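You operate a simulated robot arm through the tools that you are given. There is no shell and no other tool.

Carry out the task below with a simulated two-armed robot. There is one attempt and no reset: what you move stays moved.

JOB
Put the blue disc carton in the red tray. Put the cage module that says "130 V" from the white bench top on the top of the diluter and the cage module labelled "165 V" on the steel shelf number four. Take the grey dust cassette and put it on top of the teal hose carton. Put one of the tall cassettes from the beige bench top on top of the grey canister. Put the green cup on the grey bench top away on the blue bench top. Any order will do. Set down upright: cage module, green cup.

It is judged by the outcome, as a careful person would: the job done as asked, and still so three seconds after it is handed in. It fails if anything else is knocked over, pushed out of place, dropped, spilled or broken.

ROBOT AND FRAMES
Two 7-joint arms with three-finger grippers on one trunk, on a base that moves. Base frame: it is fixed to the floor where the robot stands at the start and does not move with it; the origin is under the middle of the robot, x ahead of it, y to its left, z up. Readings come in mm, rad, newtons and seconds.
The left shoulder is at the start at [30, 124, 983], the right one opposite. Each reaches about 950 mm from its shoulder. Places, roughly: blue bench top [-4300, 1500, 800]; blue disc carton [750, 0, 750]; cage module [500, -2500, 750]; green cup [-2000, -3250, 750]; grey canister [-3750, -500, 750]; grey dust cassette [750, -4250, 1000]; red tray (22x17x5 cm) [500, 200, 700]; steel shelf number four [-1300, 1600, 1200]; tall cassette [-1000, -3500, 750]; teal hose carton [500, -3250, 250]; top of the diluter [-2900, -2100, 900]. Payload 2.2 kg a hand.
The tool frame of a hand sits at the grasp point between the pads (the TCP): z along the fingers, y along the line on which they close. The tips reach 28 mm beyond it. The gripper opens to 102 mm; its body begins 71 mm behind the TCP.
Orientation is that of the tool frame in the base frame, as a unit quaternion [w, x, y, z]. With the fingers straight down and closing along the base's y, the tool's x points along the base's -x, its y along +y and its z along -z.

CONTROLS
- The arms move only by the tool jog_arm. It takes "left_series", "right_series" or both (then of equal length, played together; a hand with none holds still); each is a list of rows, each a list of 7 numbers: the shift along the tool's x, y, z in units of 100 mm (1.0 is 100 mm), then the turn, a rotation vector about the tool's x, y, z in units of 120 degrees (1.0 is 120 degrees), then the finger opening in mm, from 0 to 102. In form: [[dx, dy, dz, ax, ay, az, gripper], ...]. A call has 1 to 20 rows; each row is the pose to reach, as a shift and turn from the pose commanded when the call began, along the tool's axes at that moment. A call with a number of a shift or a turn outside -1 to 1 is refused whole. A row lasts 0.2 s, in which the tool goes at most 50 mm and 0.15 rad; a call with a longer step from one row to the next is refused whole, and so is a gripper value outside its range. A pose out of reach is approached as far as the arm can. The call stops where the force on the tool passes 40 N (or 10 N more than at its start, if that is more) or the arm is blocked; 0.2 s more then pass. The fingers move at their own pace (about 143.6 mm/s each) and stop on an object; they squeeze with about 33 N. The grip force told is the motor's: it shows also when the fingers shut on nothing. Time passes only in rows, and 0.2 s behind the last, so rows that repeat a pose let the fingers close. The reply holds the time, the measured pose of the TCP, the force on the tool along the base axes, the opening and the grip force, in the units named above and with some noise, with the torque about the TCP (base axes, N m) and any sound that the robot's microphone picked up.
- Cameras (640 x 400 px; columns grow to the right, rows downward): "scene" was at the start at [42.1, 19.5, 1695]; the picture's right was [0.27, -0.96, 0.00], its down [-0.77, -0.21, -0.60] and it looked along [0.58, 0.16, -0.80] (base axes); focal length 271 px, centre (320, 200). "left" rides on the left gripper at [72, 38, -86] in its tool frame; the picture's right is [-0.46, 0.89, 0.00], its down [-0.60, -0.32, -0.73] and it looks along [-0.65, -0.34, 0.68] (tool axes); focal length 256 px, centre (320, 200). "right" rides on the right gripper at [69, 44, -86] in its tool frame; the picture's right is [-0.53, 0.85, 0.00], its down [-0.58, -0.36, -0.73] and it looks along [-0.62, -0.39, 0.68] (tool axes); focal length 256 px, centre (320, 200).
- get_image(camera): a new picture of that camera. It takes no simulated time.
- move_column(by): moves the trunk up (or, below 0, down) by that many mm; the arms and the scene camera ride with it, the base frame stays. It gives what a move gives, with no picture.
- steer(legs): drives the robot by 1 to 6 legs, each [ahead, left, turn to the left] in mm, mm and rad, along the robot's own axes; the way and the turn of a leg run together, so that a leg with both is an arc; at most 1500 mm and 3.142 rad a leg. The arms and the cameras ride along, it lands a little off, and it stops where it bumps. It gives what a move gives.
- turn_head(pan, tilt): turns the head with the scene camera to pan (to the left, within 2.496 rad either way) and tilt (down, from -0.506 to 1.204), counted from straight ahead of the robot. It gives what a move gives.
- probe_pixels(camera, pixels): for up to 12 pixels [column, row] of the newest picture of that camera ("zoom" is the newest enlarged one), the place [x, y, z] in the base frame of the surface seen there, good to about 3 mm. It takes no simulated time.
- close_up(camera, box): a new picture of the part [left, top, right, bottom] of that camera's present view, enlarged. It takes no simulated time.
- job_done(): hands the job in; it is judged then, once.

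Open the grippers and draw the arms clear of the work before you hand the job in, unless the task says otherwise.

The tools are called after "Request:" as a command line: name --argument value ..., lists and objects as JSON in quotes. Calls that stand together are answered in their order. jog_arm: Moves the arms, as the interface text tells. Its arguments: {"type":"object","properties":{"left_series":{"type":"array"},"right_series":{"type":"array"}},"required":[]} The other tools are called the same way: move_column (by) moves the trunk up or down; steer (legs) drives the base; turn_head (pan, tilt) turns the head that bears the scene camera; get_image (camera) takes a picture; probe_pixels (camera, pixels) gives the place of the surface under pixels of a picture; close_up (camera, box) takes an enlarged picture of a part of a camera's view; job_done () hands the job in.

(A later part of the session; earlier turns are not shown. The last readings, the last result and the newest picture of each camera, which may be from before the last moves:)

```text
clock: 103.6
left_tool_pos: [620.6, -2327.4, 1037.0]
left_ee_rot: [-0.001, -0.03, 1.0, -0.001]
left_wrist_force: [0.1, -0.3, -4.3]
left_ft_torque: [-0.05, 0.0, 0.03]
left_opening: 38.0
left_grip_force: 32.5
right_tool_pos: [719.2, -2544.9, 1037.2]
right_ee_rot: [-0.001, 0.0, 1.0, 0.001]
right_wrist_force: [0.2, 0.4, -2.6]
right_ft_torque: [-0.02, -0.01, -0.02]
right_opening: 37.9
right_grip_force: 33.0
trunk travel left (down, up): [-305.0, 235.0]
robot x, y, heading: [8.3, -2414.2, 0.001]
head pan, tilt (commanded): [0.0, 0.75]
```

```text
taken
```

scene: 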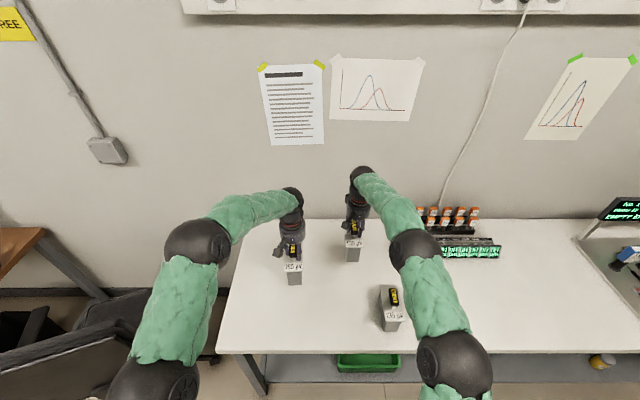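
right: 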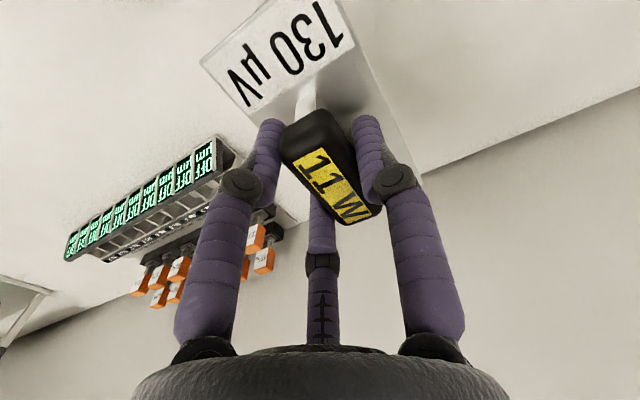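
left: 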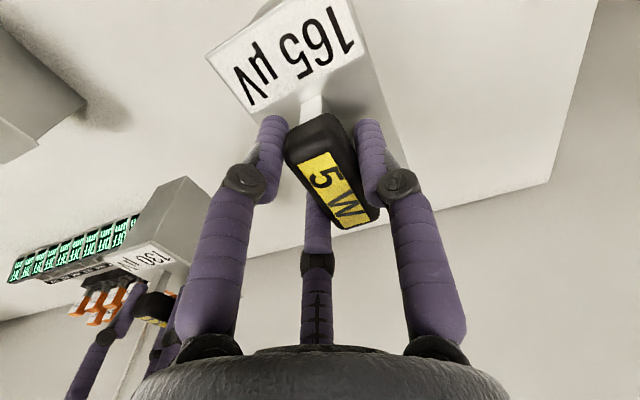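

Both modules hang level. I raise the trunk 80 mm so their bottoms clear the remaining module 135 and back off 500 mm.

Request:
move_column --by 80

Request:
steer --legs '[[-500, 0, 0]]'

Request:
jog_arm --left_series '[[0.2, 0, 0, 0, 0, 0, 0], [0.4, 0, 0, 0, 0, 0, 0], [0.6, 0, 0, 0, 0, 0, 0], [0.8, 0, 0, 0, 0, 0, 0], [1.0, 0, 0, 0, 0, 0, 0], [1.0, 0, 0, 0, 0, 0, 0]]' --right_series '[[0.2, 0, 0, 0, 0, 0, 0], [0.4, 0, 0, 0, 0, 0, 0], [0.6, 0, 0, 0, 0, 0, 0], [0.8, 0, 0, 0, 0, 0, 0], [1.0, 0, 0, 0, 0, 0, 0], [1.0, 0, 0, 0, 0, 0, 0]]'

Request:
jog_arm --left_series '[[0.2, 0.1, 0, 0, 0, 0, 0], [0.4, 0.2, 0, 0, 0, 0, 0], [0.6, 0.3, 0, 0, 0, 0, 0], [0.6, 0.4, 0, 0, 0, 0, 0], [0.6, 0.5, 0, 0, 0, 0, 0], [0.6, 0.5, 0, 0, 0, 0, 0]]' --right_series '[[0.2, 0, 0, 0, 0, 0, 0], [0.4, 0, 0, 0, 0, 0, 0], [0.6, 0, 0, 0, 0, 0, 0], [0.8, 0, 0, 0, 0, 0, 0], [1.0, 0, 0, 0, 0, 0, 0], [1.0, 0, 0, 0, 0, 0, 0]]'

Request:
turn_head --pan -2.4 --tilt 0.3

Request:
get_image --camera "scene"

```text
clock: 104.8
left_tool_pos: [619.9, -2326.8, 1115.5]
left_ee_rot: [0.0, -0.029, 1.0, 0.0]
left_wrist_force: [0.3, 0.2, -4.0]
left_ft_torque: [-0.04, 0.01, 0.03]
left_opening: 37.7
left_grip_force: 32.6
right_tool_pos: [719.1, -2544.0, 1117.4]
right_ee_rot: [-0.001, 0.0, 1.0, 0.002]
right_wrist_force: [0.0, 0.5, -3.6]
right_ft_torque: [-0.07, 0.01, 0.02]
right_opening: 37.8
right_grip_force: 33.0
trunk travel left (down, up): [-385.0, 155.0]
robot x, y, heading: [3.0, -2416.6, -0.001]
head pan, tilt (commanded): [0.0, 0.75]
```

```text
clock: 107.8
left_tool_pos: [116.7, -2324.7, 1117.0]
left_ee_rot: [-0.001, -0.034, 0.999, 0.0]
left_wrist_force: [-0.9, -0.1, -3.7]
left_ft_torque: [-0.02, 0.0, -0.01]
left_opening: 37.7
left_grip_force: 32.9
right_tool_pos: [217.1, -2540.2, 1117.6]
right_ee_rot: [0.0, -0.005, 1.0, 0.001]
right_wrist_force: [0.3, 0.4, -4.6]
right_ft_torque: [-0.01, 0.0, -0.03]
right_opening: 37.9
right_grip_force: 33.1
trunk travel left (down, up): [-385.0, 155.0]
robot x, y, heading: [-497.8, -2416.6, 0.006]
head pan, tilt (commanded): [0.0, 0.75]
```

```text
clock: 109.2
left_tool_pos: [17.1, -2331.6, 1116.5]
left_ee_rot: [-0.001, -0.034, 0.999, 0.0]
left_wrist_force: [-0.4, 0.3, -3.6]
left_ft_torque: [-0.01, 0.0, 0.02]
left_opening: 38.1
left_grip_force: 33.0
right_tool_pos: [117.4, -2542.4, 1116.6]
right_ee_rot: [-0.001, -0.005, 1.0, 0.001]
right_wrist_force: [-0.8, -0.1, -3.9]
right_ft_torque: [-0.01, 0.04, 0.0]
right_opening: 37.9
right_grip_force: 33.1
trunk travel left (down, up): [-385.0, 155.0]
robot x, y, heading: [-493.6, -2413.3, 0.009]
head pan, tilt (commanded): [0.0, 0.75]
```

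```text
clock: 110.6
left_tool_pos: [-46.3, -2285.4, 1117.5]
left_ee_rot: [-0.001, -0.035, 0.999, 0.0]
left_wrist_force: [0.0, -0.1, -3.1]
left_ft_torque: [-0.02, 0.05, -0.02]
left_opening: 37.9
left_grip_force: 33.3
right_tool_pos: [19.8, -2542.6, 1117.4]
right_ee_rot: [-0.001, -0.005, 1.0, 0.001]
right_wrist_force: [0.3, 0.5, -3.3]
right_ft_torque: [-0.01, -0.01, 0.0]
right_opening: 37.6
right_grip_force: 32.8
trunk travel left (down, up): [-385.0, 155.0]
robot x, y, heading: [-496.3, -2415.2, 0.009]
head pan, tilt (commanded): [0.0, 0.75]
```

```text
clock: 112.8
left_tool_pos: [-46.8, -2284.9, 1117.1]
left_ee_rot: [-0.001, -0.034, 0.999, 0.0]
left_wrist_force: [-0.2, 0.5, -3.4]
left_ft_torque: [-0.07, -0.03, 0.0]
left_opening: 37.7
left_grip_force: 33.3
right_tool_pos: [17.2, -2543.2, 1117.1]
right_ee_rot: [-0.001, -0.005, 1.0, 0.001]
right_wrist_force: [-0.5, 0.3, -5.1]
right_ft_torque: [0.0, 0.0, -0.02]
right_opening: 37.7
right_grip_force: 32.6
trunk travel left (down, up): [-385.0, 155.0]
robot x, y, heading: [-498.1, -2413.9, 0.007]
head pan, tilt (commanded): [-2.4, 0.3]
```

```text
taken
```

scene: 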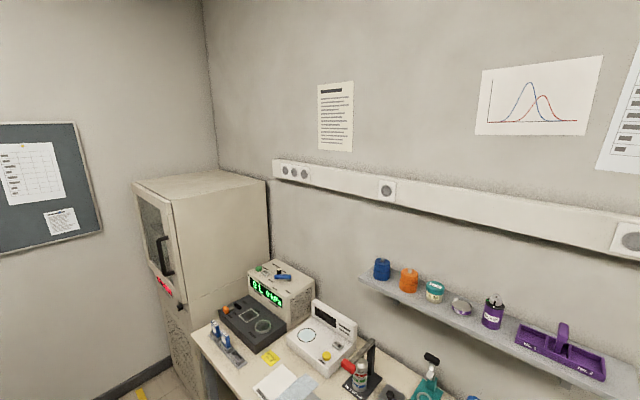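

I drive left out of the aisle and then backward toward the room's middle, then look at the cart/diluter area.

Request:
steer --legs '[[0, 1450, 0], [-1300, 0, 0]]'

Request:
turn_head --pan -2.45 --tilt 0.35

Request:
get_image --camera "scene"

```text
clock: 125.9
left_tool_pos: [-1324.8, -846.0, 1118.6]
left_ee_rot: [-0.001, -0.014, 1.0, 0.0]
left_wrist_force: [-0.9, 0.5, -3.9]
left_ft_torque: [0.0, 0.02, -0.01]
left_opening: 37.5
left_grip_force: 33.2
right_tool_pos: [-1270.6, -1106.5, 1116.3]
right_ee_rot: [0.0, 0.016, 1.0, 0.001]
right_wrist_force: [-0.4, -1.0, -3.0]
right_ft_torque: [-0.01, 0.01, -0.03]
right_opening: 37.5
right_grip_force: 32.9
trunk travel left (down, up): [-385.0, 155.0]
robot x, y, heading: [-1778.3, -958.8, -0.032]
head pan, tilt (commanded): [-2.4, 0.3]
```

```text
clock: 126.6
left_tool_pos: [-1325.1, -846.6, 1117.3]
left_ee_rot: [-0.001, -0.013, 1.0, -0.001]
left_wrist_force: [-0.2, -0.1, -2.4]
left_ft_torque: [-0.01, 0.02, -0.02]
left_opening: 37.7
left_grip_force: 32.8
right_tool_pos: [-1270.5, -1106.2, 1116.4]
right_ee_rot: [0.0, 0.016, 1.0, 0.001]
right_wrist_force: [-0.8, 0.1, -4.6]
right_ft_torque: [-0.04, 0.02, 0.01]
right_opening: 37.6
right_grip_force: 32.5
trunk travel left (down, up): [-385.0, 155.0]
robot x, y, heading: [-1775.9, -957.1, -0.033]
head pan, tilt (commanded): [-2.45, 0.351]
```

```text
taken
```

scene: 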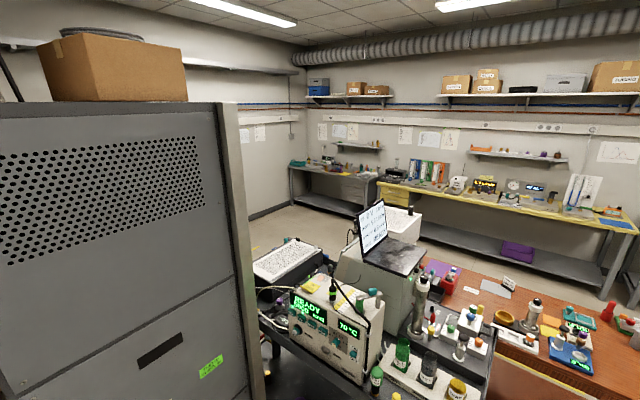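

The cart shows several devices: the READY box at (335, 320), a grey box at (385, 270), a speckled box at (290, 260). I probe to find which one lies near (−2900, −2100, 900).

Request:
probe_pixels --camera "scene" --pixels '[[335, 290], [395, 255], [290, 255], [375, 230], [345, 340], [405, 225], [440, 350], [380, 275], [260, 310], [520, 300], [440, 270], [215, 350]]'

Request:
close_up --camera "scene" --box '[240, 190, 480, 400]'

```text
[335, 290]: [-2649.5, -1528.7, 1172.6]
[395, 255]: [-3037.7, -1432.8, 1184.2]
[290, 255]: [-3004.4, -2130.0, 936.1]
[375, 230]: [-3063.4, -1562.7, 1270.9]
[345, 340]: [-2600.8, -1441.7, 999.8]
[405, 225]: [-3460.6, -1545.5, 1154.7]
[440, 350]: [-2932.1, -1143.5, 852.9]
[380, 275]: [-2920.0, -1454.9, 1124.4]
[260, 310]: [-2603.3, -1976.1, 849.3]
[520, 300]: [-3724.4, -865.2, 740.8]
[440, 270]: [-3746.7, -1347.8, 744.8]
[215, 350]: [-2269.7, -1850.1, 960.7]
```

```text
1.90 times, centred on (360, 295) of scene
```

zoom: 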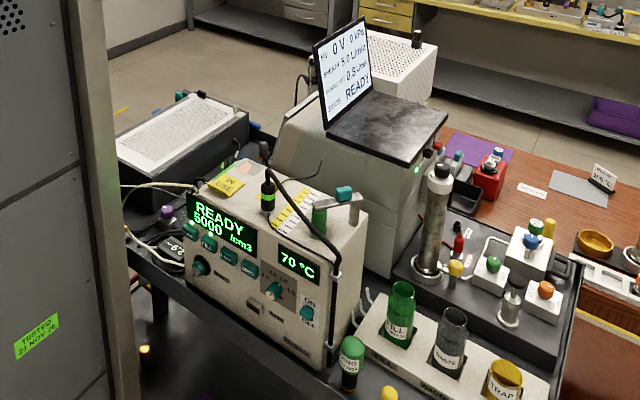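

The perforated-top device at about (−3004, −2130, 936) matches the diluter. I probe the floor and bench outlines to find an approach route.

Request:
probe_pixels --camera "scene" --pixels '[[268, 215], [330, 210], [340, 225], [430, 242], [360, 205], [400, 215], [600, 260], [550, 250], [450, 215], [620, 310], [300, 185], [385, 205]]'

Request:
probe_pixels --camera "zoom" --pixels '[[116, 145], [195, 97], [247, 115], [170, 182], [180, 120], [130, 250], [180, 235], [262, 133], [150, 320], [560, 300], [440, 125], [140, 110]]'

```text
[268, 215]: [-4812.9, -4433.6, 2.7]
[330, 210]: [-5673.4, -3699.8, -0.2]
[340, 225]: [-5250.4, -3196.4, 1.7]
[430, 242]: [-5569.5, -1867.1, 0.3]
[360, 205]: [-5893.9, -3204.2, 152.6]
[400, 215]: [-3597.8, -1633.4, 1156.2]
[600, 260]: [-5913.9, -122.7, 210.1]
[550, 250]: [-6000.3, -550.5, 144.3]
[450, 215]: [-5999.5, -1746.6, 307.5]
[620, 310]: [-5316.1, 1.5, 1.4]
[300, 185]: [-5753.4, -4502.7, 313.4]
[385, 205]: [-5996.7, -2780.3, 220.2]
```

```text
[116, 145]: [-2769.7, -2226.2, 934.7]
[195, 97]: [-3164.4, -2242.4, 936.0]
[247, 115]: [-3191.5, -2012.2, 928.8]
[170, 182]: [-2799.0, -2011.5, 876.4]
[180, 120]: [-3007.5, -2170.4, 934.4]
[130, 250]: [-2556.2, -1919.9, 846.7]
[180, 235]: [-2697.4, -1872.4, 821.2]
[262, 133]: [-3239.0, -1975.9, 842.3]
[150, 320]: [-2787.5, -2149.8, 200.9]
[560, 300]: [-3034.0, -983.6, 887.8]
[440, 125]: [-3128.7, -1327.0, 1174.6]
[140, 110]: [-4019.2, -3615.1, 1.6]
```

The cart/diluter can be reached from its −y end later. For shelf No. 4 the space under shelf No. 5 (≈390 mm) is too low for a vertical hand, so I'll set module 165 on the free part of the start desk and regrasp its handle with a tilted hand. I drive back there.

Request:
steer --legs '[[0, 0, 0.033], [0, 985, 0], [1300, 0, 0], [390, 0, 0]]'

Request:
turn_head --pan 0.0 --tilt 0.8

Request:
get_image --camera "scene"

```text
clock: 140.2
left_tool_pos: [374.9, 135.9, 1117.3]
left_ee_rot: [0.0, -0.037, 0.999, 0.001]
left_wrist_force: [0.8, -0.1, -3.7]
left_ft_torque: [-0.01, 0.06, -0.04]
left_opening: 37.5
left_grip_force: 33.0
right_tool_pos: [441.9, -122.8, 1116.6]
right_ee_rot: [-0.001, -0.007, 1.0, 0.001]
right_wrist_force: [0.2, -0.7, -3.8]
right_ft_torque: [-0.04, 0.06, -0.01]
right_opening: 37.5
right_grip_force: 33.0
trunk travel left (down, up): [-385.0, 155.0]
robot x, y, heading: [-73.7, 3.0, 0.009]
head pan, tilt (commanded): [-2.45, 0.351]
```

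```text
clock: 142.4
left_tool_pos: [374.8, 134.1, 1117.2]
left_ee_rot: [-0.001, -0.037, 0.999, 0.0]
left_wrist_force: [-0.4, -0.7, -3.8]
left_ft_torque: [-0.03, 0.04, -0.01]
left_opening: 37.5
left_grip_force: 33.5
right_tool_pos: [440.6, -121.1, 1116.2]
right_ee_rot: [0.0, -0.007, 1.0, 0.0]
right_wrist_force: [0.3, 0.6, -3.0]
right_ft_torque: [-0.05, 0.0, -0.04]
right_opening: 37.8
right_grip_force: 33.4
trunk travel left (down, up): [-385.0, 155.0]
robot x, y, heading: [-72.3, 6.5, 0.01]
head pan, tilt (commanded): [0.0, 0.799]
```

```text
taken
```

scene: 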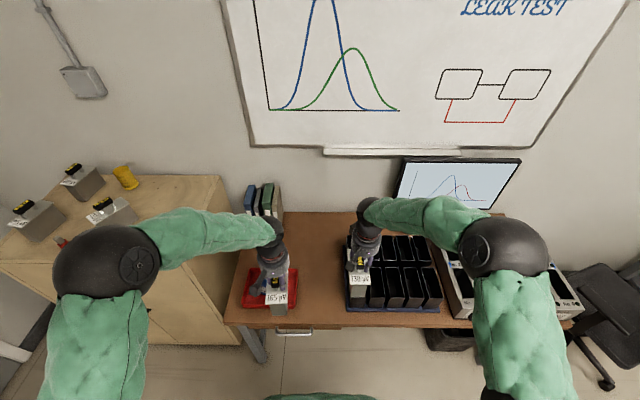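

The free desk patch is between tray and rack. I bring the left hand forward over (590, −2) while shifting the right hand aside.

Request:
jog_arm --left_series '[[-0.2, -0.15, 0, 0, 0, 0.006, 0], [-0.4, -0.3, 0, 0, 0, 0.012, 0], [-0.6, -0.45, 0, 0, 0, 0.018, 0], [-0.8, -0.6, 0, 0, 0, 0.024, 0], [-1.0, -0.75, 0, 0, 0, 0.031, 0], [-1.0, -0.75, 0, 0, 0, 0.031, 0]]' --right_series '[[0, -0.2, 0, 0, 0, 0, 0], [0, -0.4, 0, 0, 0, 0, 0], [0, -0.6, 0, 0, 0, 0, 0], [0, -0.8, 0, 0, 0, 0, 0], [0, -1.0, 0, 0, 0, 0, 0], [0, -1.0, 0, 0, 0, 0, 0]]'

Request:
jog_arm --left_series '[[-0.2, -0.12, 0, 0, 0, 0, 0], [-0.4, -0.25, 0, 0, 0, 0, 0], [-0.6, -0.37, 0, 0, 0, 0, 0], [-0.8, -0.5, 0, 0, 0, 0, 0], [-1.0, -0.62, 0, 0, 0, 0, 0], [-1.0, -0.62, 0, 0, 0, 0, 0]]'

Request:
get_image --camera "left"

Request:
get_image --camera "scene"

```text
clock: 143.8
left_tool_pos: [479.9, 68.3, 1116.8]
left_ee_rot: [-0.001, -0.005, 1.0, 0.0]
left_wrist_force: [0.0, -0.2, -3.0]
left_ft_torque: [-0.02, 0.01, 0.0]
left_opening: 37.7
left_grip_force: 33.2
right_tool_pos: [442.3, -222.6, 1115.8]
right_ee_rot: [-0.001, -0.007, 1.0, 0.001]
right_wrist_force: [0.4, 0.0, -3.0]
right_ft_torque: [0.02, 0.0, 0.02]
right_opening: 37.6
right_grip_force: 32.9
trunk travel left (down, up): [-385.0, 155.0]
robot x, y, heading: [-76.4, 1.6, 0.008]
head pan, tilt (commanded): [0.0, 0.799]
```

```text
clock: 145.2
left_tool_pos: [581.8, 7.2, 1119.0]
left_ee_rot: [-0.001, -0.004, 1.0, 0.0]
left_wrist_force: [-0.8, 0.0, -2.5]
left_ft_torque: [-0.03, -0.01, -0.02]
left_opening: 37.8
left_grip_force: 33.1
right_tool_pos: [442.3, -222.4, 1116.9]
right_ee_rot: [-0.001, -0.007, 1.0, 0.001]
right_wrist_force: [-0.2, 0.1, -4.3]
right_ft_torque: [-0.02, -0.01, -0.03]
right_opening: 37.6
right_grip_force: 33.6
trunk travel left (down, up): [-385.0, 155.0]
robot x, y, heading: [-73.3, 3.4, 0.014]
head pan, tilt (commanded): [0.0, 0.799]
```

```text
taken
```

left: 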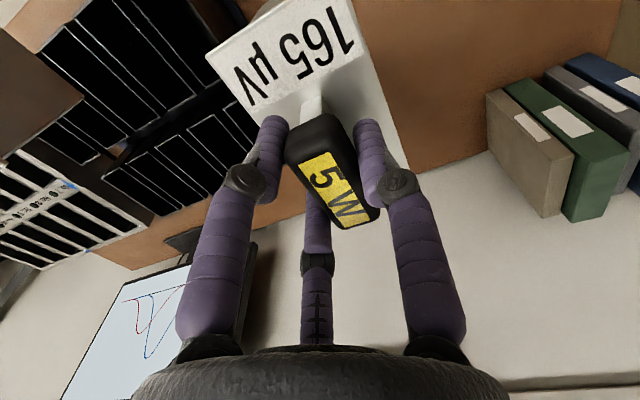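

```text
taken
```

scene: 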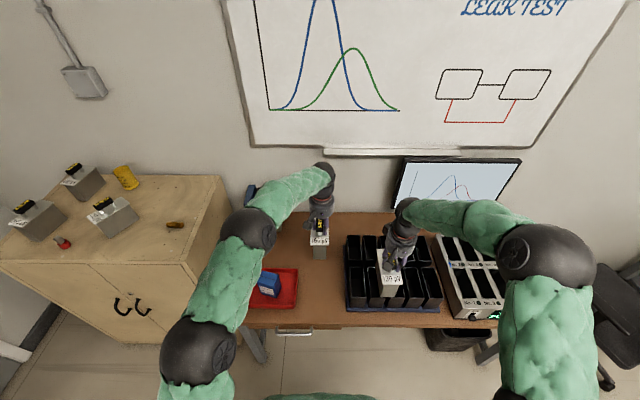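

Module 165 is over the free patch at (582, 14). I descend 200 mm, then slow down to contact near TCP z≈877.

Request:
jog_arm --left_series '[[0, 0, 0.25, 0, 0, 0, 0], [0, 0, 0.5, 0, 0, 0, 0], [0, 0, 0.75, 0, 0, 0, 0], [0, 0, 1.0, 0, 0, 0, 0], [0, 0, 1.0, 0, 0, 0, 0]]'

Request:
jog_arm --left_series '[[0, 0, 0.25, 0, 0, 0, 0], [0, 0, 0.5, 0, 0, 0, 0], [0, 0, 0.75, 0, 0, 0, 0], [0, 0, 1.0, 0, 0, 0, 0], [0, 0, 1.0, 0, 0, 0, 0]]'

Request:
jog_arm --left_series '[[0, 0, 0.1, 0, 0, 0, 0], [0, 0, 0.2, 0, 0, 0, 0], [0, 0, 0.28, 0, 0, 0, 0], [0, 0, 0.32, 0, 0, 0, 0], [0, 0, 0.34, 0, 0, 0, 0], [0, 0, 0.35, 0, 0, 0, 0], [0, 0, 0.36, 0, 0, 0, 0], [0, 0, 0.37, 0, 0, 0, 0], [0, 0, 0.38, 0, 0, 0, 0]]'

```text
clock: 146.4
left_tool_pos: [581.7, 6.9, 1018.0]
left_ee_rot: [0.001, -0.004, 1.0, 0.0]
left_wrist_force: [0.2, -0.9, -3.6]
left_ft_torque: [-0.03, 0.04, 0.0]
left_opening: 37.5
left_grip_force: 32.6
right_tool_pos: [443.1, -223.3, 1116.5]
right_ee_rot: [-0.001, -0.007, 1.0, 0.0]
right_wrist_force: [0.1, 0.3, -3.6]
right_ft_torque: [0.0, 0.02, 0.0]
right_opening: 37.7
right_grip_force: 32.8
trunk travel left (down, up): [-385.0, 155.0]
robot x, y, heading: [-72.5, 1.3, 0.015]
head pan, tilt (commanded): [0.0, 0.799]
```

```text
clock: 147.6
left_tool_pos: [580.6, 8.8, 918.3]
left_ee_rot: [0.0, -0.005, 1.0, 0.0]
left_wrist_force: [-0.5, 0.6, -4.2]
left_ft_torque: [-0.03, 0.01, 0.01]
left_opening: 37.2
left_grip_force: 33.1
right_tool_pos: [442.7, -223.3, 1117.4]
right_ee_rot: [-0.002, -0.007, 1.0, 0.0]
right_wrist_force: [-0.4, -0.4, -3.9]
right_ft_torque: [-0.03, 0.03, 0.01]
right_opening: 37.7
right_grip_force: 32.7
trunk travel left (down, up): [-385.0, 155.0]
robot x, y, heading: [-72.5, 4.7, 0.01]
head pan, tilt (commanded): [0.0, 0.799]
```

```text
clock: 149.6
left_tool_pos: [580.5, 6.7, 878.1]
left_ee_rot: [-0.001, -0.005, 1.0, 0.001]
left_wrist_force: [0.7, -0.2, -3.5]
left_ft_torque: [-0.02, 0.02, -0.02]
left_opening: 37.4
left_grip_force: 32.7
right_tool_pos: [443.1, -222.0, 1115.2]
right_ee_rot: [0.0, -0.007, 1.0, 0.0]
right_wrist_force: [0.3, 0.0, -4.1]
right_ft_torque: [-0.01, 0.01, -0.01]
right_opening: 37.9
right_grip_force: 33.3
trunk travel left (down, up): [-385.0, 155.0]
robot x, y, heading: [-74.3, 5.3, 0.01]
head pan, tilt (commanded): [0.0, 0.799]
```

No contact yet at z 878. I continue down in 1 mm steps.

Request:
jog_arm --left_series '[[0, 0, 0.01, 0, 0, 0, 0], [0, 0, 0.02, 0, 0, 0, 0], [0, 0, 0.03, 0, 0, 0, 0], [0, 0, 0.04, 0, 0, 0, 0], [0, 0, 0.05, 0, 0, 0, 0]]'

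```text
clock: 150.8
left_tool_pos: [581.5, 5.4, 877.3]
left_ee_rot: [0.001, -0.003, 1.0, 0.0]
left_wrist_force: [-2.4, -2.8, 15.2]
left_ft_torque: [0.14, 0.93, 0.07]
left_opening: 37.7
left_grip_force: 32.8
right_tool_pos: [441.8, -222.1, 1118.6]
right_ee_rot: [0.0, -0.006, 1.0, 0.0]
right_wrist_force: [0.1, -0.2, -3.8]
right_ft_torque: [-0.02, 0.01, 0.01]
right_opening: 37.5
right_grip_force: 32.9
trunk travel left (down, up): [-385.0, 155.0]
robot x, y, heading: [-73.1, -0.1, 0.014]
head pan, tilt (commanded): [0.0, 0.799]
```

Contact at 15 N. I relieve 2 mm and open the left fingers, then look.

Request:
jog_arm --left_series '[[0, 0, 0.03, 0, 0, 0, 0], [0, 0, 0.03, 0, 0, 0, 50], [0, 0, 0.03, 0, 0, 0, 75], [0, 0, 0.03, 0, 0, 0, 102], [0, 0, 0.03, 0, 0, 0, 102]]'

Request:
get_image --camera "left"

```text
clock: 152.0
left_tool_pos: [579.7, 5.8, 872.7]
left_ee_rot: [-0.001, -0.004, 1.0, 0.0]
left_wrist_force: [0.2, 0.1, 1.0]
left_ft_torque: [-0.02, 0.02, -0.02]
left_opening: 102.0
left_grip_force: 0.1
right_tool_pos: [442.2, -222.4, 1116.9]
right_ee_rot: [-0.001, -0.007, 1.0, 0.001]
right_wrist_force: [-0.1, 0.1, -3.8]
right_ft_torque: [-0.02, -0.01, -0.01]
right_opening: 37.5
right_grip_force: 32.8
trunk travel left (down, up): [-385.0, 155.0]
robot x, y, heading: [-76.4, 2.7, 0.011]
head pan, tilt (commanded): [0.0, 0.799]
```

```text
taken
```

left: 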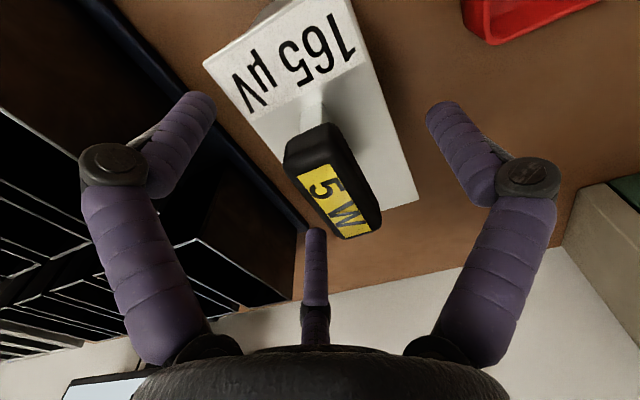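

The module stands on the desk. I raise the left hand, then turn it +90° about its axis so tool y points forward.

Request:
jog_arm --left_series '[[0, 0, -0.25, 0, 0, 0, 102], [0, 0, -0.5, 0, 0, 0, 102], [0, 0, -0.75, 0, 0, 0, 102], [0, 0, -1.0, 0, 0, 0, 102], [0, 0, -1.0, 0, 0, 0, 102]]'

Request:
jog_arm --left_series '[[0.05, 0, -0.08, 0, 0, 0.0625, 102], [0.1, 0, -0.17, 0, 0, 0.125, 102], [0.2, 0, -0.25, 0, 0, 0.1875, 102], [0.3, 0, -0.33, 0, 0, 0.25, 102], [0.4, 0, -0.42, 0, 0, 0.3125, 102], [0.5, 0, -0.5, 0, 0, 0.375, 102], [0.6, 0, -0.58, 0, 0, 0.4375, 102], [0.7, 0, -0.67, 0, 0, 0.5, 102], [0.8, 0, -0.75, 0, 0, 0.5625, 102], [0.9, 0, -0.83, 0, 0, 0.625, 102], [1.0, 0, -0.92, 0, 0, 0.6875, 102], [1.0, 0, -1.0, 0, 0, 0.748, 102], [1.0, 0, -1.0, 0, 0, 0.748, 102]]'

Request:
get_image --camera "scene"

```text
clock: 153.2
left_tool_pos: [579.7, 5.4, 971.3]
left_ee_rot: [-0.001, -0.004, 1.0, 0.0]
left_wrist_force: [1.0, 0.5, 0.4]
left_ft_torque: [0.01, 0.0, -0.01]
left_opening: 102.1
left_grip_force: 0.1
right_tool_pos: [443.6, -221.5, 1116.2]
right_ee_rot: [-0.001, -0.007, 1.0, 0.001]
right_wrist_force: [-0.3, -0.1, -4.4]
right_ft_torque: [-0.05, 0.03, -0.02]
right_opening: 37.9
right_grip_force: 32.9
trunk travel left (down, up): [-385.0, 155.0]
robot x, y, heading: [-69.9, 1.4, 0.011]
head pan, tilt (commanded): [0.0, 0.799]
```

```text
clock: 156.0
left_tool_pos: [480.6, 6.4, 1070.6]
left_ee_rot: [0.0, 0.704, 0.71, 0.0]
left_wrist_force: [-0.3, -0.1, -0.9]
left_ft_torque: [0.0, 0.01, -0.02]
left_opening: 101.9
left_grip_force: 0.1
right_tool_pos: [442.9, -221.6, 1116.5]
right_ee_rot: [-0.001, -0.007, 1.0, 0.001]
right_wrist_force: [0.7, 0.2, -2.4]
right_ft_torque: [-0.02, 0.01, 0.03]
right_opening: 37.4
right_grip_force: 33.2
trunk travel left (down, up): [-385.0, 155.0]
robot x, y, heading: [-70.4, 2.7, 0.006]
head pan, tilt (commanded): [0.0, 0.799]
```

```text
taken
```

scene: 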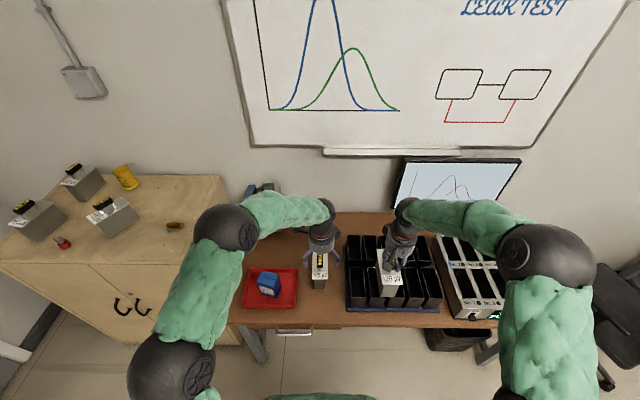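

Now I tilt the left hand forward ~50° about its x axis, keeping the TCP in place.

Request:
jog_arm --left_series '[[0, 0, 0, -0.06, 0, 0, 102], [0, 0, 0, -0.12, 0, 0, 102], [0, 0, 0, -0.18, 0, 0, 102], [0, 0, 0, -0.24, 0, 0, 102], [0, 0, 0, -0.3, 0, 0, 102], [0, 0, 0, -0.36, 0, 0, 102], [0, 0, 0, -0.4167, 0, 0, 102], [0, 0, 0, -0.4167, 0, 0, 102]]'

Request:
get_image --camera "scene"

Request:
get_image --camera "left"

```text
clock: 157.8
left_tool_pos: [480.7, 5.4, 1071.3]
left_ee_rot: [0.298, 0.637, 0.645, 0.3]
left_wrist_force: [-0.3, 0.2, 0.6]
left_ft_torque: [-0.02, -0.01, 0.01]
left_opening: 102.0
left_grip_force: 0.0
right_tool_pos: [442.5, -222.4, 1117.6]
right_ee_rot: [-0.001, -0.006, 1.0, 0.002]
right_wrist_force: [0.0, 0.6, -3.2]
right_ft_torque: [-0.05, 0.03, 0.01]
right_opening: 37.9
right_grip_force: 32.8
trunk travel left (down, up): [-385.0, 155.0]
robot x, y, heading: [-72.0, 3.3, 0.014]
head pan, tilt (commanded): [0.0, 0.799]
```

```text
taken
```

scene: 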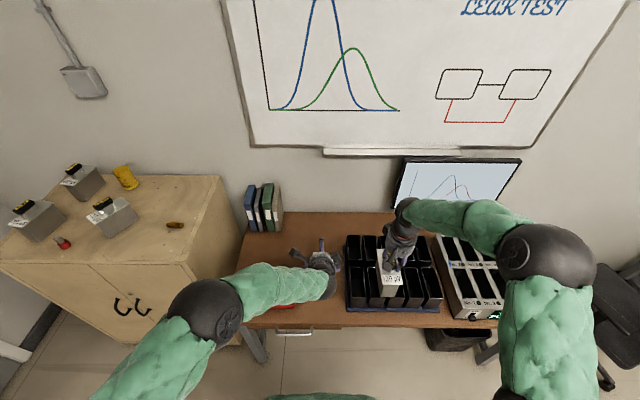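

```text
taken
```

left: 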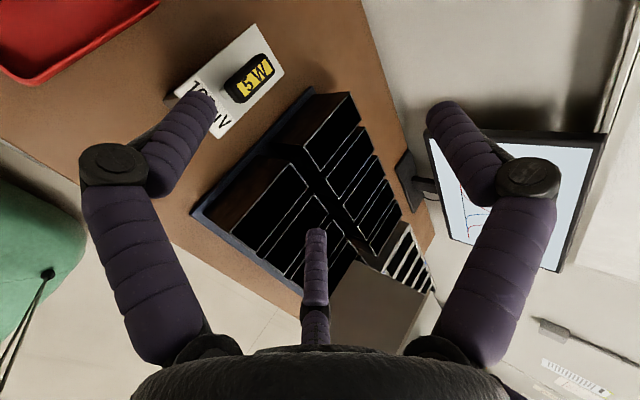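

The left camera sees the module at (250, 80). I zoom and probe the handle's corners.

Request:
close_up --camera "left" --box '[170, 20, 298, 100]'

```text
5.00 times, centred on (234, 60) of left
```

zoom: 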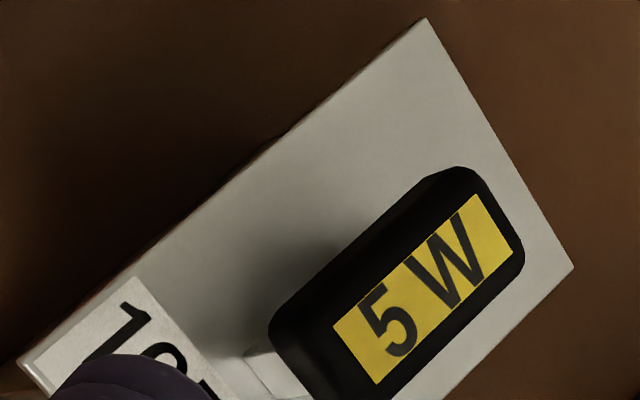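

Request:
probe_pixels --camera "zoom" --pixels '[[428, 25], [568, 266], [28, 358], [335, 325], [472, 198], [510, 250], [378, 380], [425, 290], [330, 300], [265, 385]]'

```text
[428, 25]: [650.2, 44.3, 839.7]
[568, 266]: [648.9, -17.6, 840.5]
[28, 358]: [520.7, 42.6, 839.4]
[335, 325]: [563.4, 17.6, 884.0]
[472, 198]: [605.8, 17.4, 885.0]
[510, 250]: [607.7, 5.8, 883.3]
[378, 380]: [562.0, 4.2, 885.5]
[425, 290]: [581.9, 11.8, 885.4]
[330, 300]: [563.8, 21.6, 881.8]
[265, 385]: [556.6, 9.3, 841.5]
```

Bar centre ≈ (585, 12.5, 873.5), lid at z 840. I move to a pre-approach point 100 mm short along the tool axis.

Request:
jog_arm --left_series '[[0.014, -0.137, 0.2, 0, 0, 0, 102], [0.027, -0.274, 0.4, 0, 0, 0, 102], [0.04, -0.41, 0.6, 0, 0, 0, 102], [0.055, -0.547, 0.8, 0, 0, 0, 102], [0.068, -0.684, 1.0, 0, 0, 0, 102], [0.068, -0.684, 1.0, 0, 0, 0, 102]]'

Request:
get_image --camera "left"

```text
clock: 159.2
left_tool_pos: [512.2, 11.9, 956.0]
left_ee_rot: [0.297, 0.637, 0.645, 0.3]
left_wrist_force: [0.0, 0.2, 0.0]
left_ft_torque: [0.03, -0.01, -0.01]
left_opening: 102.1
left_grip_force: 0.0
right_tool_pos: [441.8, -222.6, 1117.1]
right_ee_rot: [0.0, -0.007, 1.0, 0.001]
right_wrist_force: [0.1, -0.4, -3.5]
right_ft_torque: [-0.03, 0.0, 0.02]
right_opening: 37.7
right_grip_force: 33.3
trunk travel left (down, up): [-385.0, 155.0]
robot x, y, heading: [-71.8, 5.3, 0.011]
head pan, tilt (commanded): [0.0, 0.799]
```

```text
taken
```

left: 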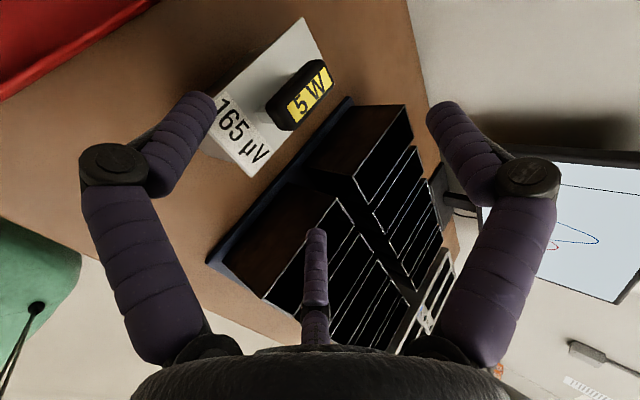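

On line. I approach 100 mm along the tool axis slowly.

Request:
jog_arm --left_series '[[0, 0, 0.2, 0, 0, 0, 102], [0, 0, 0.4, 0, 0, 0, 102], [0, 0, 0.6, 0, 0, 0, 102], [0, 0, 0.75, 0, 0, 0, 102], [0, 0, 0.9, 0, 0, 0, 102], [0, 0, 1.0, 0, 0, 0, 102], [0, 0, 1.0, 0, 0, 0, 102]]'

Request:
get_image --camera "left"

Request:
get_image --camera "scene"

```text
clock: 160.8
left_tool_pos: [589.3, 14.0, 890.7]
left_ee_rot: [0.297, 0.636, 0.645, 0.301]
left_wrist_force: [-0.7, -0.8, 0.3]
left_ft_torque: [0.0, 0.0, -0.01]
left_opening: 102.2
left_grip_force: 0.1
right_tool_pos: [443.2, -222.2, 1115.6]
right_ee_rot: [-0.002, -0.006, 1.0, 0.002]
right_wrist_force: [-0.6, -0.1, -3.7]
right_ft_torque: [-0.02, 0.02, -0.01]
right_opening: 37.6
right_grip_force: 33.0
trunk travel left (down, up): [-385.0, 155.0]
robot x, y, heading: [-74.1, 2.8, 0.011]
head pan, tilt (commanded): [0.0, 0.799]
```

```text
taken
```

left: 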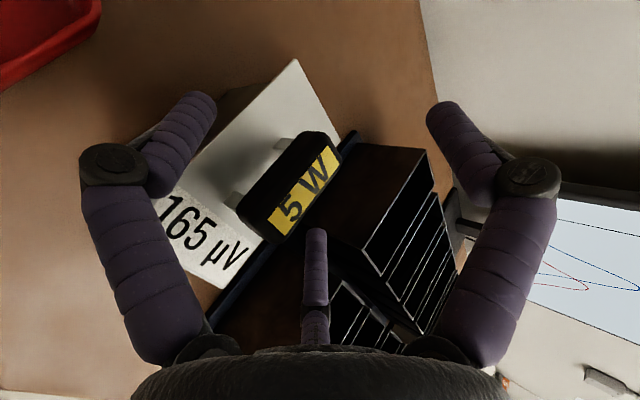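

```text
taken
```

scene: 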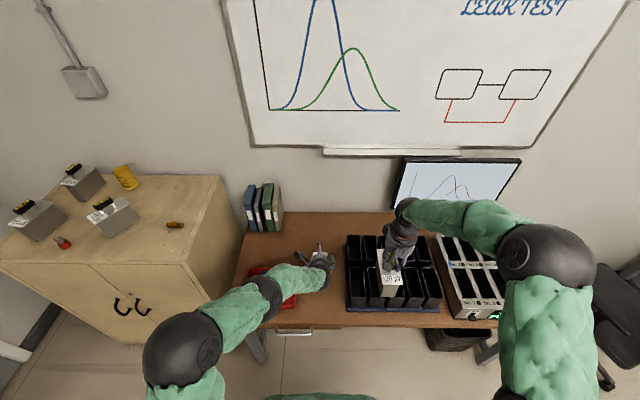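

The bar lies between the two side fingers with the third finger ahead of it. I close to a commanded 24 mm so the side pair pinches the bar.

Request:
jog_arm --left_series '[[0, 0, 0, 0, 0, 0, 80], [0, 0, 0, 0, 0, 0, 60], [0, 0, 0, 0, 0, 0, 45], [0, 0, 0, 0, 0, 0, 36], [0, 0, 0, 0, 0, 0, 30], [0, 0, 0, 0, 0, 0, 24], [0, 0, 0, 0, 0, 0, 24]]'

Request:
get_image --camera "left"

```text
clock: 162.4
left_tool_pos: [589.5, 14.4, 891.2]
left_ee_rot: [0.296, 0.637, 0.645, 0.3]
left_wrist_force: [-0.5, -0.4, 0.3]
left_ft_torque: [-0.06, 0.01, 0.0]
left_opening: 31.9
left_grip_force: 6.1
right_tool_pos: [443.1, -222.8, 1117.2]
right_ee_rot: [-0.001, -0.008, 1.0, 0.001]
right_wrist_force: [-0.4, -0.3, -3.0]
right_ft_torque: [-0.01, 0.0, 0.02]
right_opening: 38.0
right_grip_force: 32.8
trunk travel left (down, up): [-385.0, 155.0]
robot x, y, heading: [-73.0, 6.3, 0.011]
head pan, tilt (commanded): [0.0, 0.799]
```

```text
taken
```

left: 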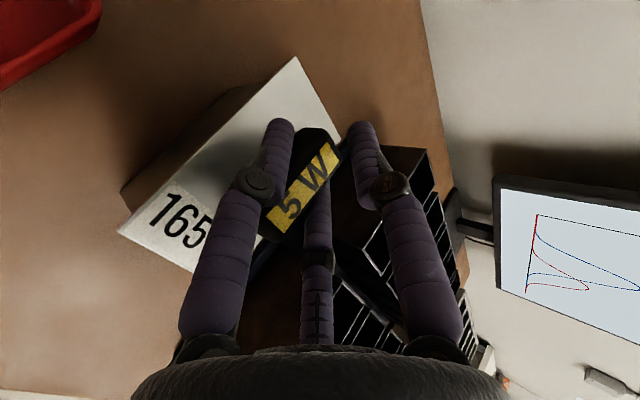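

Pinched at 31.9 mm but only 6 N. I command smaller openings to raise the grip force and check the third finger.

Request:
jog_arm --left_series '[[0, 0, 0, 0, 0, 0, 15], [0, 0, 0, 0, 0, 0, 8], [0, 0, 0, 0, 0, 0, 0], [0, 0, 0, 0, 0, 0, 0]]'

Request:
get_image --camera "left"

```text
clock: 163.4
left_tool_pos: [588.7, 13.9, 891.5]
left_ee_rot: [0.296, 0.638, 0.645, 0.299]
left_wrist_force: [0.4, -0.6, -2.1]
left_ft_torque: [-0.05, -0.01, 0.01]
left_opening: 31.0
left_grip_force: 32.8
right_tool_pos: [442.5, -222.1, 1117.1]
right_ee_rot: [-0.001, -0.007, 1.0, 0.0]
right_wrist_force: [-0.5, 0.8, -3.3]
right_ft_torque: [0.0, 0.0, 0.01]
right_opening: 37.4
right_grip_force: 32.9
trunk travel left (down, up): [-385.0, 155.0]
robot x, y, heading: [-74.7, 4.8, 0.011]
head pan, tilt (commanded): [0.0, 0.799]
```

```text
taken
```

left: 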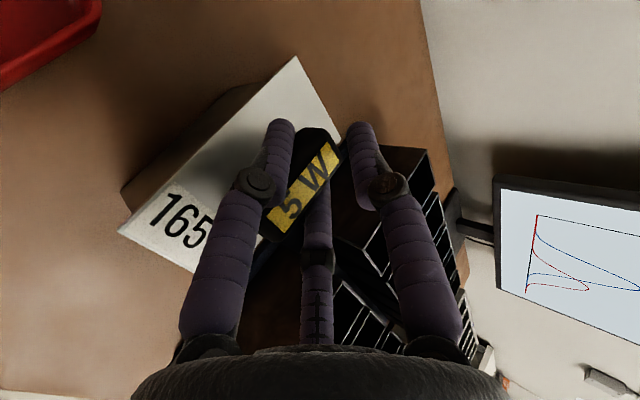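

33 N now and the finger pair pinches the bar squarely. I lift straight up ~80 mm (tool y +0.61, z −0.52) and look.

Request:
jog_arm --left_series '[[0, 0.04, -0.03, 0, 0, 0, 0], [0, 0.12, -0.1, 0, 0, 0, 0], [0, 0.24, -0.2, 0, 0, 0, 0], [0, 0.4, -0.34, 0, 0, 0, 0], [0, 0.61, -0.515, 0, 0, 0, 0], [0, 0.61, -0.515, 0, 0, 0, 0]]'

Request:
get_image --camera "left"

Request:
get_image --camera "scene"

```text
clock: 164.8
left_tool_pos: [590.5, 12.7, 970.0]
left_ee_rot: [0.297, 0.636, 0.645, 0.301]
left_wrist_force: [-0.2, 0.0, -4.0]
left_ft_torque: [-0.02, -0.02, 0.0]
left_opening: 31.4
left_grip_force: 33.4
right_tool_pos: [444.0, -221.9, 1116.3]
right_ee_rot: [-0.001, -0.007, 1.0, 0.001]
right_wrist_force: [-0.8, -0.3, -3.1]
right_ft_torque: [-0.02, 0.01, 0.0]
right_opening: 37.8
right_grip_force: 33.1
trunk travel left (down, up): [-385.0, 155.0]
robot x, y, heading: [-70.5, 5.6, 0.016]
head pan, tilt (commanded): [0.0, 0.799]
```

```text
taken
```

left: 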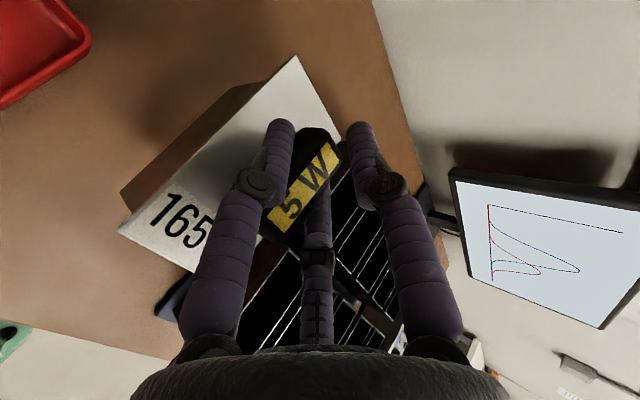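

```text
taken
```

scene: 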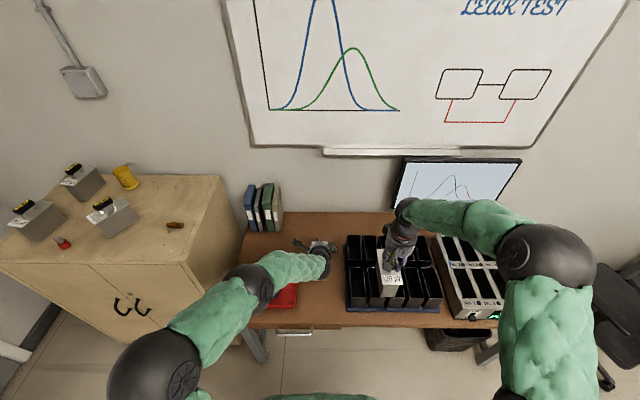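

The module stayed level in the tilted grasp. I retract the right hand a bit, raise the trunk, and drive back and turn to face the shelving.

Request:
jog_arm --left_series '[[0, 0.1, -0.08, 0, 0, 0, 0], [0, 0.2, -0.17, 0, 0, 0, 0], [0, 0.3, -0.25, 0, 0, 0, 0], [0, 0.4, -0.34, 0, 0, 0, 0], [0, 0.5, -0.42, 0, 0, 0, 0], [0, 0.5, -0.42, 0, 0, 0, 0]]' --right_series '[[0.2, 0, 0, 0, 0, 0, 0], [0.4, 0, 0, 0, 0, 0, 0], [0.6, 0, 0, 0, 0, 0, 0], [0.8, 0, 0, 0, 0, 0, 0], [1.0, 0, 0, 0, 0, 0, 0], [1.0, 0, 0, 0, 0, 0, 0]]'

Request:
move_column --by 150

Request:
steer --legs '[[-1100, 0, 0], [0, 0, 1.56]]'

Request:
turn_head --pan 0.0 --tilt 0.45

Request:
get_image --camera "scene"

```text
clock: 166.2
left_tool_pos: [589.1, 12.5, 1034.8]
left_ee_rot: [0.296, 0.637, 0.646, 0.299]
left_wrist_force: [-0.3, 0.0, -4.4]
left_ft_torque: [-0.02, -0.02, -0.02]
left_opening: 31.3
left_grip_force: 33.0
right_tool_pos: [342.6, -222.4, 1117.2]
right_ee_rot: [-0.001, -0.006, 1.0, 0.002]
right_wrist_force: [-0.3, -0.6, -3.2]
right_ft_torque: [-0.01, 0.02, 0.02]
right_opening: 37.8
right_grip_force: 32.8
trunk travel left (down, up): [-385.0, 155.0]
robot x, y, heading: [-73.7, 4.2, 0.014]
head pan, tilt (commanded): [0.0, 0.799]
```

```text
clock: 168.0
left_tool_pos: [588.8, 12.3, 1182.7]
left_ee_rot: [0.297, 0.637, 0.645, 0.3]
left_wrist_force: [0.1, 0.2, -3.8]
left_ft_torque: [0.0, -0.03, 0.01]
left_opening: 30.9
left_grip_force: 33.0
right_tool_pos: [343.2, -222.7, 1267.5]
right_ee_rot: [-0.001, -0.007, 1.0, 0.001]
right_wrist_force: [-0.1, 0.3, -4.4]
right_ft_torque: [-0.04, 0.04, 0.01]
right_opening: 37.7
right_grip_force: 32.9
trunk travel left (down, up): [-535.0, 5.0]
robot x, y, heading: [-75.0, 4.0, 0.011]
head pan, tilt (commanded): [0.0, 0.799]
```

```text
clock: 177.4
left_tool_pos: [-1189.5, 642.4, 1184.4]
left_ee_rot: [0.004, 0.006, 0.907, 0.421]
left_wrist_force: [-0.8, -0.5, -3.1]
left_ft_torque: [-0.02, 0.01, -0.01]
left_opening: 30.9
left_grip_force: 33.1
right_tool_pos: [-960.3, 389.0, 1267.8]
right_ee_rot: [-0.001, -0.703, 0.712, 0.0]
right_wrist_force: [-1.2, 0.7, -4.1]
right_ft_torque: [-0.05, -0.03, -0.02]
right_opening: 37.8
right_grip_force: 32.9
trunk travel left (down, up): [-535.0, 5.0]
robot x, y, heading: [-1200.5, -21.1, 1.558]
head pan, tilt (commanded): [0.0, 0.799]
```

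```text
clock: 178.2
left_tool_pos: [-1189.0, 643.2, 1183.8]
left_ee_rot: [0.002, 0.007, 0.907, 0.422]
left_wrist_force: [0.2, -0.4, -3.6]
left_ft_torque: [0.0, 0.0, -0.05]
left_opening: 30.8
left_grip_force: 33.4
right_tool_pos: [-960.4, 389.3, 1268.5]
right_ee_rot: [-0.001, -0.703, 0.712, 0.001]
right_wrist_force: [-0.2, 0.2, -3.9]
right_ft_torque: [-0.01, -0.07, 0.01]
right_opening: 37.5
right_grip_force: 32.9
trunk travel left (down, up): [-535.0, 5.0]
robot x, y, heading: [-1198.1, -16.7, 1.56]
head pan, tilt (commanded): [0.0, 0.45]
```

```text
taken
```

scene: 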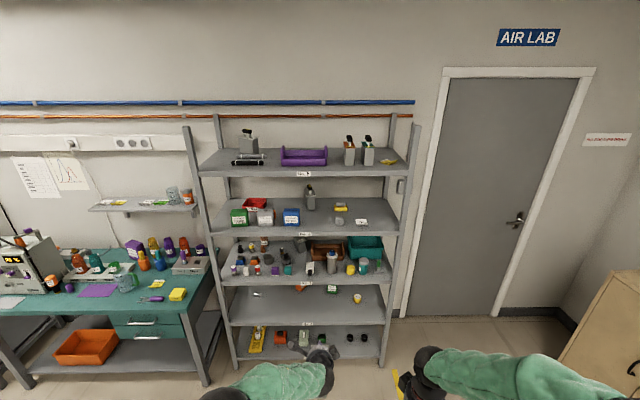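

Robot now faces the shelving from (−1198, −17), heading 1.56. I zoom in on shelf No. 4 and probe the objects bounding the free front spot.

Request:
close_up --camera "scene" --box '[200, 170, 420, 250]'

```text
2.91 times, centred on (310, 210) of scene
```

zoom: 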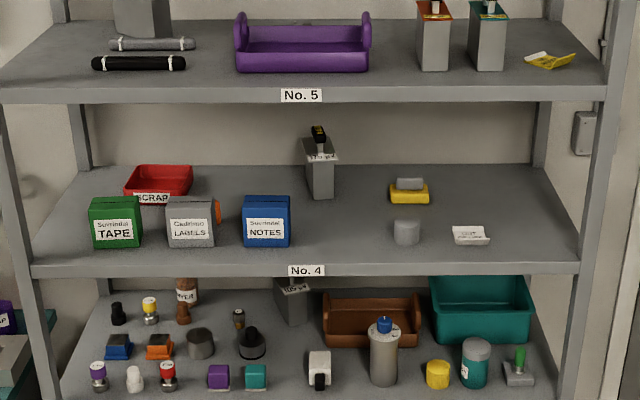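

Request:
probe_pixels --camera "zoom" --pixels '[[290, 220], [267, 200], [268, 246], [289, 246], [395, 235], [408, 222], [340, 230], [340, 258], [320, 185], [308, 196], [300, 84], [345, 268]]'

```text
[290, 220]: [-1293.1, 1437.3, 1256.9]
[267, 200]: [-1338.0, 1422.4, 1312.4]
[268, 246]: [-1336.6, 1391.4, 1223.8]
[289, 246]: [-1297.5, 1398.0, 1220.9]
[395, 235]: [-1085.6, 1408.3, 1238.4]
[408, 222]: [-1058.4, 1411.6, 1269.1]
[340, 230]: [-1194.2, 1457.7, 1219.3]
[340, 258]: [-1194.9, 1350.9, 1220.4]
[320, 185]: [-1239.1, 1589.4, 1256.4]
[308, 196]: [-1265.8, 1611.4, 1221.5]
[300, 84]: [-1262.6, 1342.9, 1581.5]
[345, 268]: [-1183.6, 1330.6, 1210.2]
```

Free spot on No. 4: x from −1293 (NOTES box) to −1088 (grey cylinder), so I aim for x≈−1190, y≈1410; shelf 5's lip is at z≈1555–1583. I raise the module to about 20 mm above shelf level and drive ahead 600 mm, still outside the shelf.

Request:
jog_arm --left_series '[[0, 0.2, -0.17, 0, 0, 0, 0], [0, 0.4, -0.335, 0, 0, 0, 0], [0, 0.6, -0.5, 0, 0, 0, 0], [0, 0.8, -0.67, 0, 0, 0, 0], [0, 0.8, -0.67, 0, 0, 0, 0]]'

Request:
jog_arm --left_series '[[0, 0.2, -0.17, 0, 0, 0, 0], [0, 0.4, -0.335, 0, 0, 0, 0], [0, 0.6, -0.5, 0, 0, 0, 0], [0, 0.8, -0.67, 0, 0, 0, 0], [0, 0.8, -0.67, 0, 0, 0, 0]]'

Request:
steer --legs '[[600, 0, 0.01]]'

Request:
get_image --camera "scene"

Request:
get_image --camera "left"

```text
clock: 179.4
left_tool_pos: [-1186.9, 643.4, 1288.6]
left_ee_rot: [0.003, 0.006, 0.907, 0.421]
left_wrist_force: [0.0, -0.7, -4.3]
left_ft_torque: [0.04, 0.04, 0.0]
left_opening: 31.1
left_grip_force: 33.2
right_tool_pos: [-959.2, 389.7, 1268.4]
right_ee_rot: [-0.001, -0.703, 0.711, 0.0]
right_wrist_force: [-0.2, -1.0, -3.4]
right_ft_torque: [0.02, -0.02, -0.03]
right_opening: 37.7
right_grip_force: 33.7
trunk travel left (down, up): [-535.0, 5.0]
robot x, y, heading: [-1195.0, -25.4, 1.557]
head pan, tilt (commanded): [0.0, 0.45]
```

```text
clock: 180.7
left_tool_pos: [-1188.2, 642.6, 1393.4]
left_ee_rot: [0.003, 0.006, 0.907, 0.422]
left_wrist_force: [-0.2, -0.1, -3.9]
left_ft_torque: [0.01, -0.02, -0.03]
left_opening: 30.7
left_grip_force: 33.1
right_tool_pos: [-960.3, 388.9, 1266.8]
right_ee_rot: [-0.001, -0.703, 0.712, 0.0]
right_wrist_force: [0.7, 0.6, -3.5]
right_ft_torque: [-0.03, -0.02, -0.03]
right_opening: 37.7
right_grip_force: 33.3
trunk travel left (down, up): [-535.0, 5.0]
robot x, y, heading: [-1196.4, -18.9, 1.556]
head pan, tilt (commanded): [0.0, 0.45]
```

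```text
clock: 184.0
left_tool_pos: [-1204.2, 1240.1, 1393.4]
left_ee_rot: [-0.003, -0.005, 0.907, 0.422]
left_wrist_force: [0.7, 0.4, -4.2]
left_ft_torque: [0.01, 0.01, -0.01]
left_opening: 30.9
left_grip_force: 33.3
right_tool_pos: [-968.1, 992.7, 1267.4]
right_ee_rot: [0.001, 0.711, -0.703, 0.0]
right_wrist_force: [0.4, 0.7, -2.7]
right_ft_torque: [0.03, -0.02, 0.0]
right_opening: 37.7
right_grip_force: 33.6
trunk travel left (down, up): [-535.0, 5.0]
robot x, y, heading: [-1195.9, 573.8, 1.58]
head pan, tilt (commanded): [0.0, 0.45]
```

```text
taken
```

scene: 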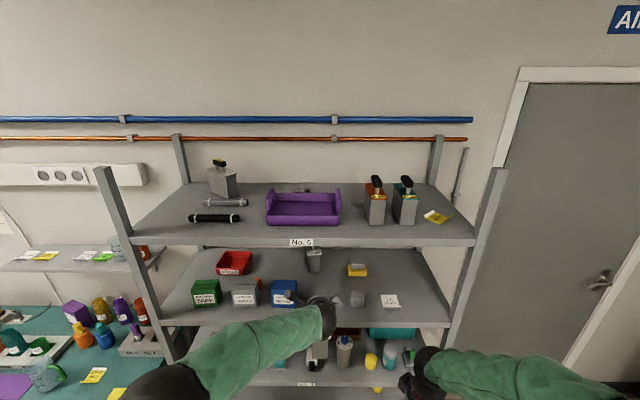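

```text
taken
```

left: 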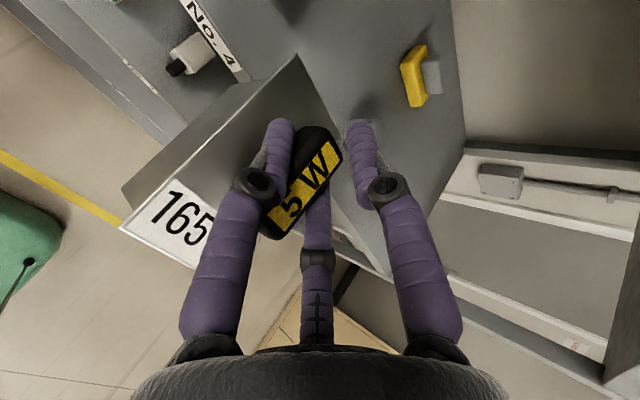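

I check the lip of shelf 5 and neighbours again from this nearer view before inserting.

Request:
probe_pixels --camera "scene" --pixels '[[330, 238], [330, 243], [330, 234], [297, 290], [295, 303], [351, 300], [357, 297], [325, 285], [314, 262], [340, 325], [336, 300]]'

```text
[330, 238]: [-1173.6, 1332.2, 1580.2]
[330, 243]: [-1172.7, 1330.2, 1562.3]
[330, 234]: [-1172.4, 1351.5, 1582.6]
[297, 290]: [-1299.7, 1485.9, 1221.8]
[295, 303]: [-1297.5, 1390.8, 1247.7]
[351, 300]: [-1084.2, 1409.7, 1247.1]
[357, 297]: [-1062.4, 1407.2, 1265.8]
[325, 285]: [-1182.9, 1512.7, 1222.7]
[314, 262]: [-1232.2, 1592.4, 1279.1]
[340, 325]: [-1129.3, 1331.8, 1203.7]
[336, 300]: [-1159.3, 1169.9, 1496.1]
```

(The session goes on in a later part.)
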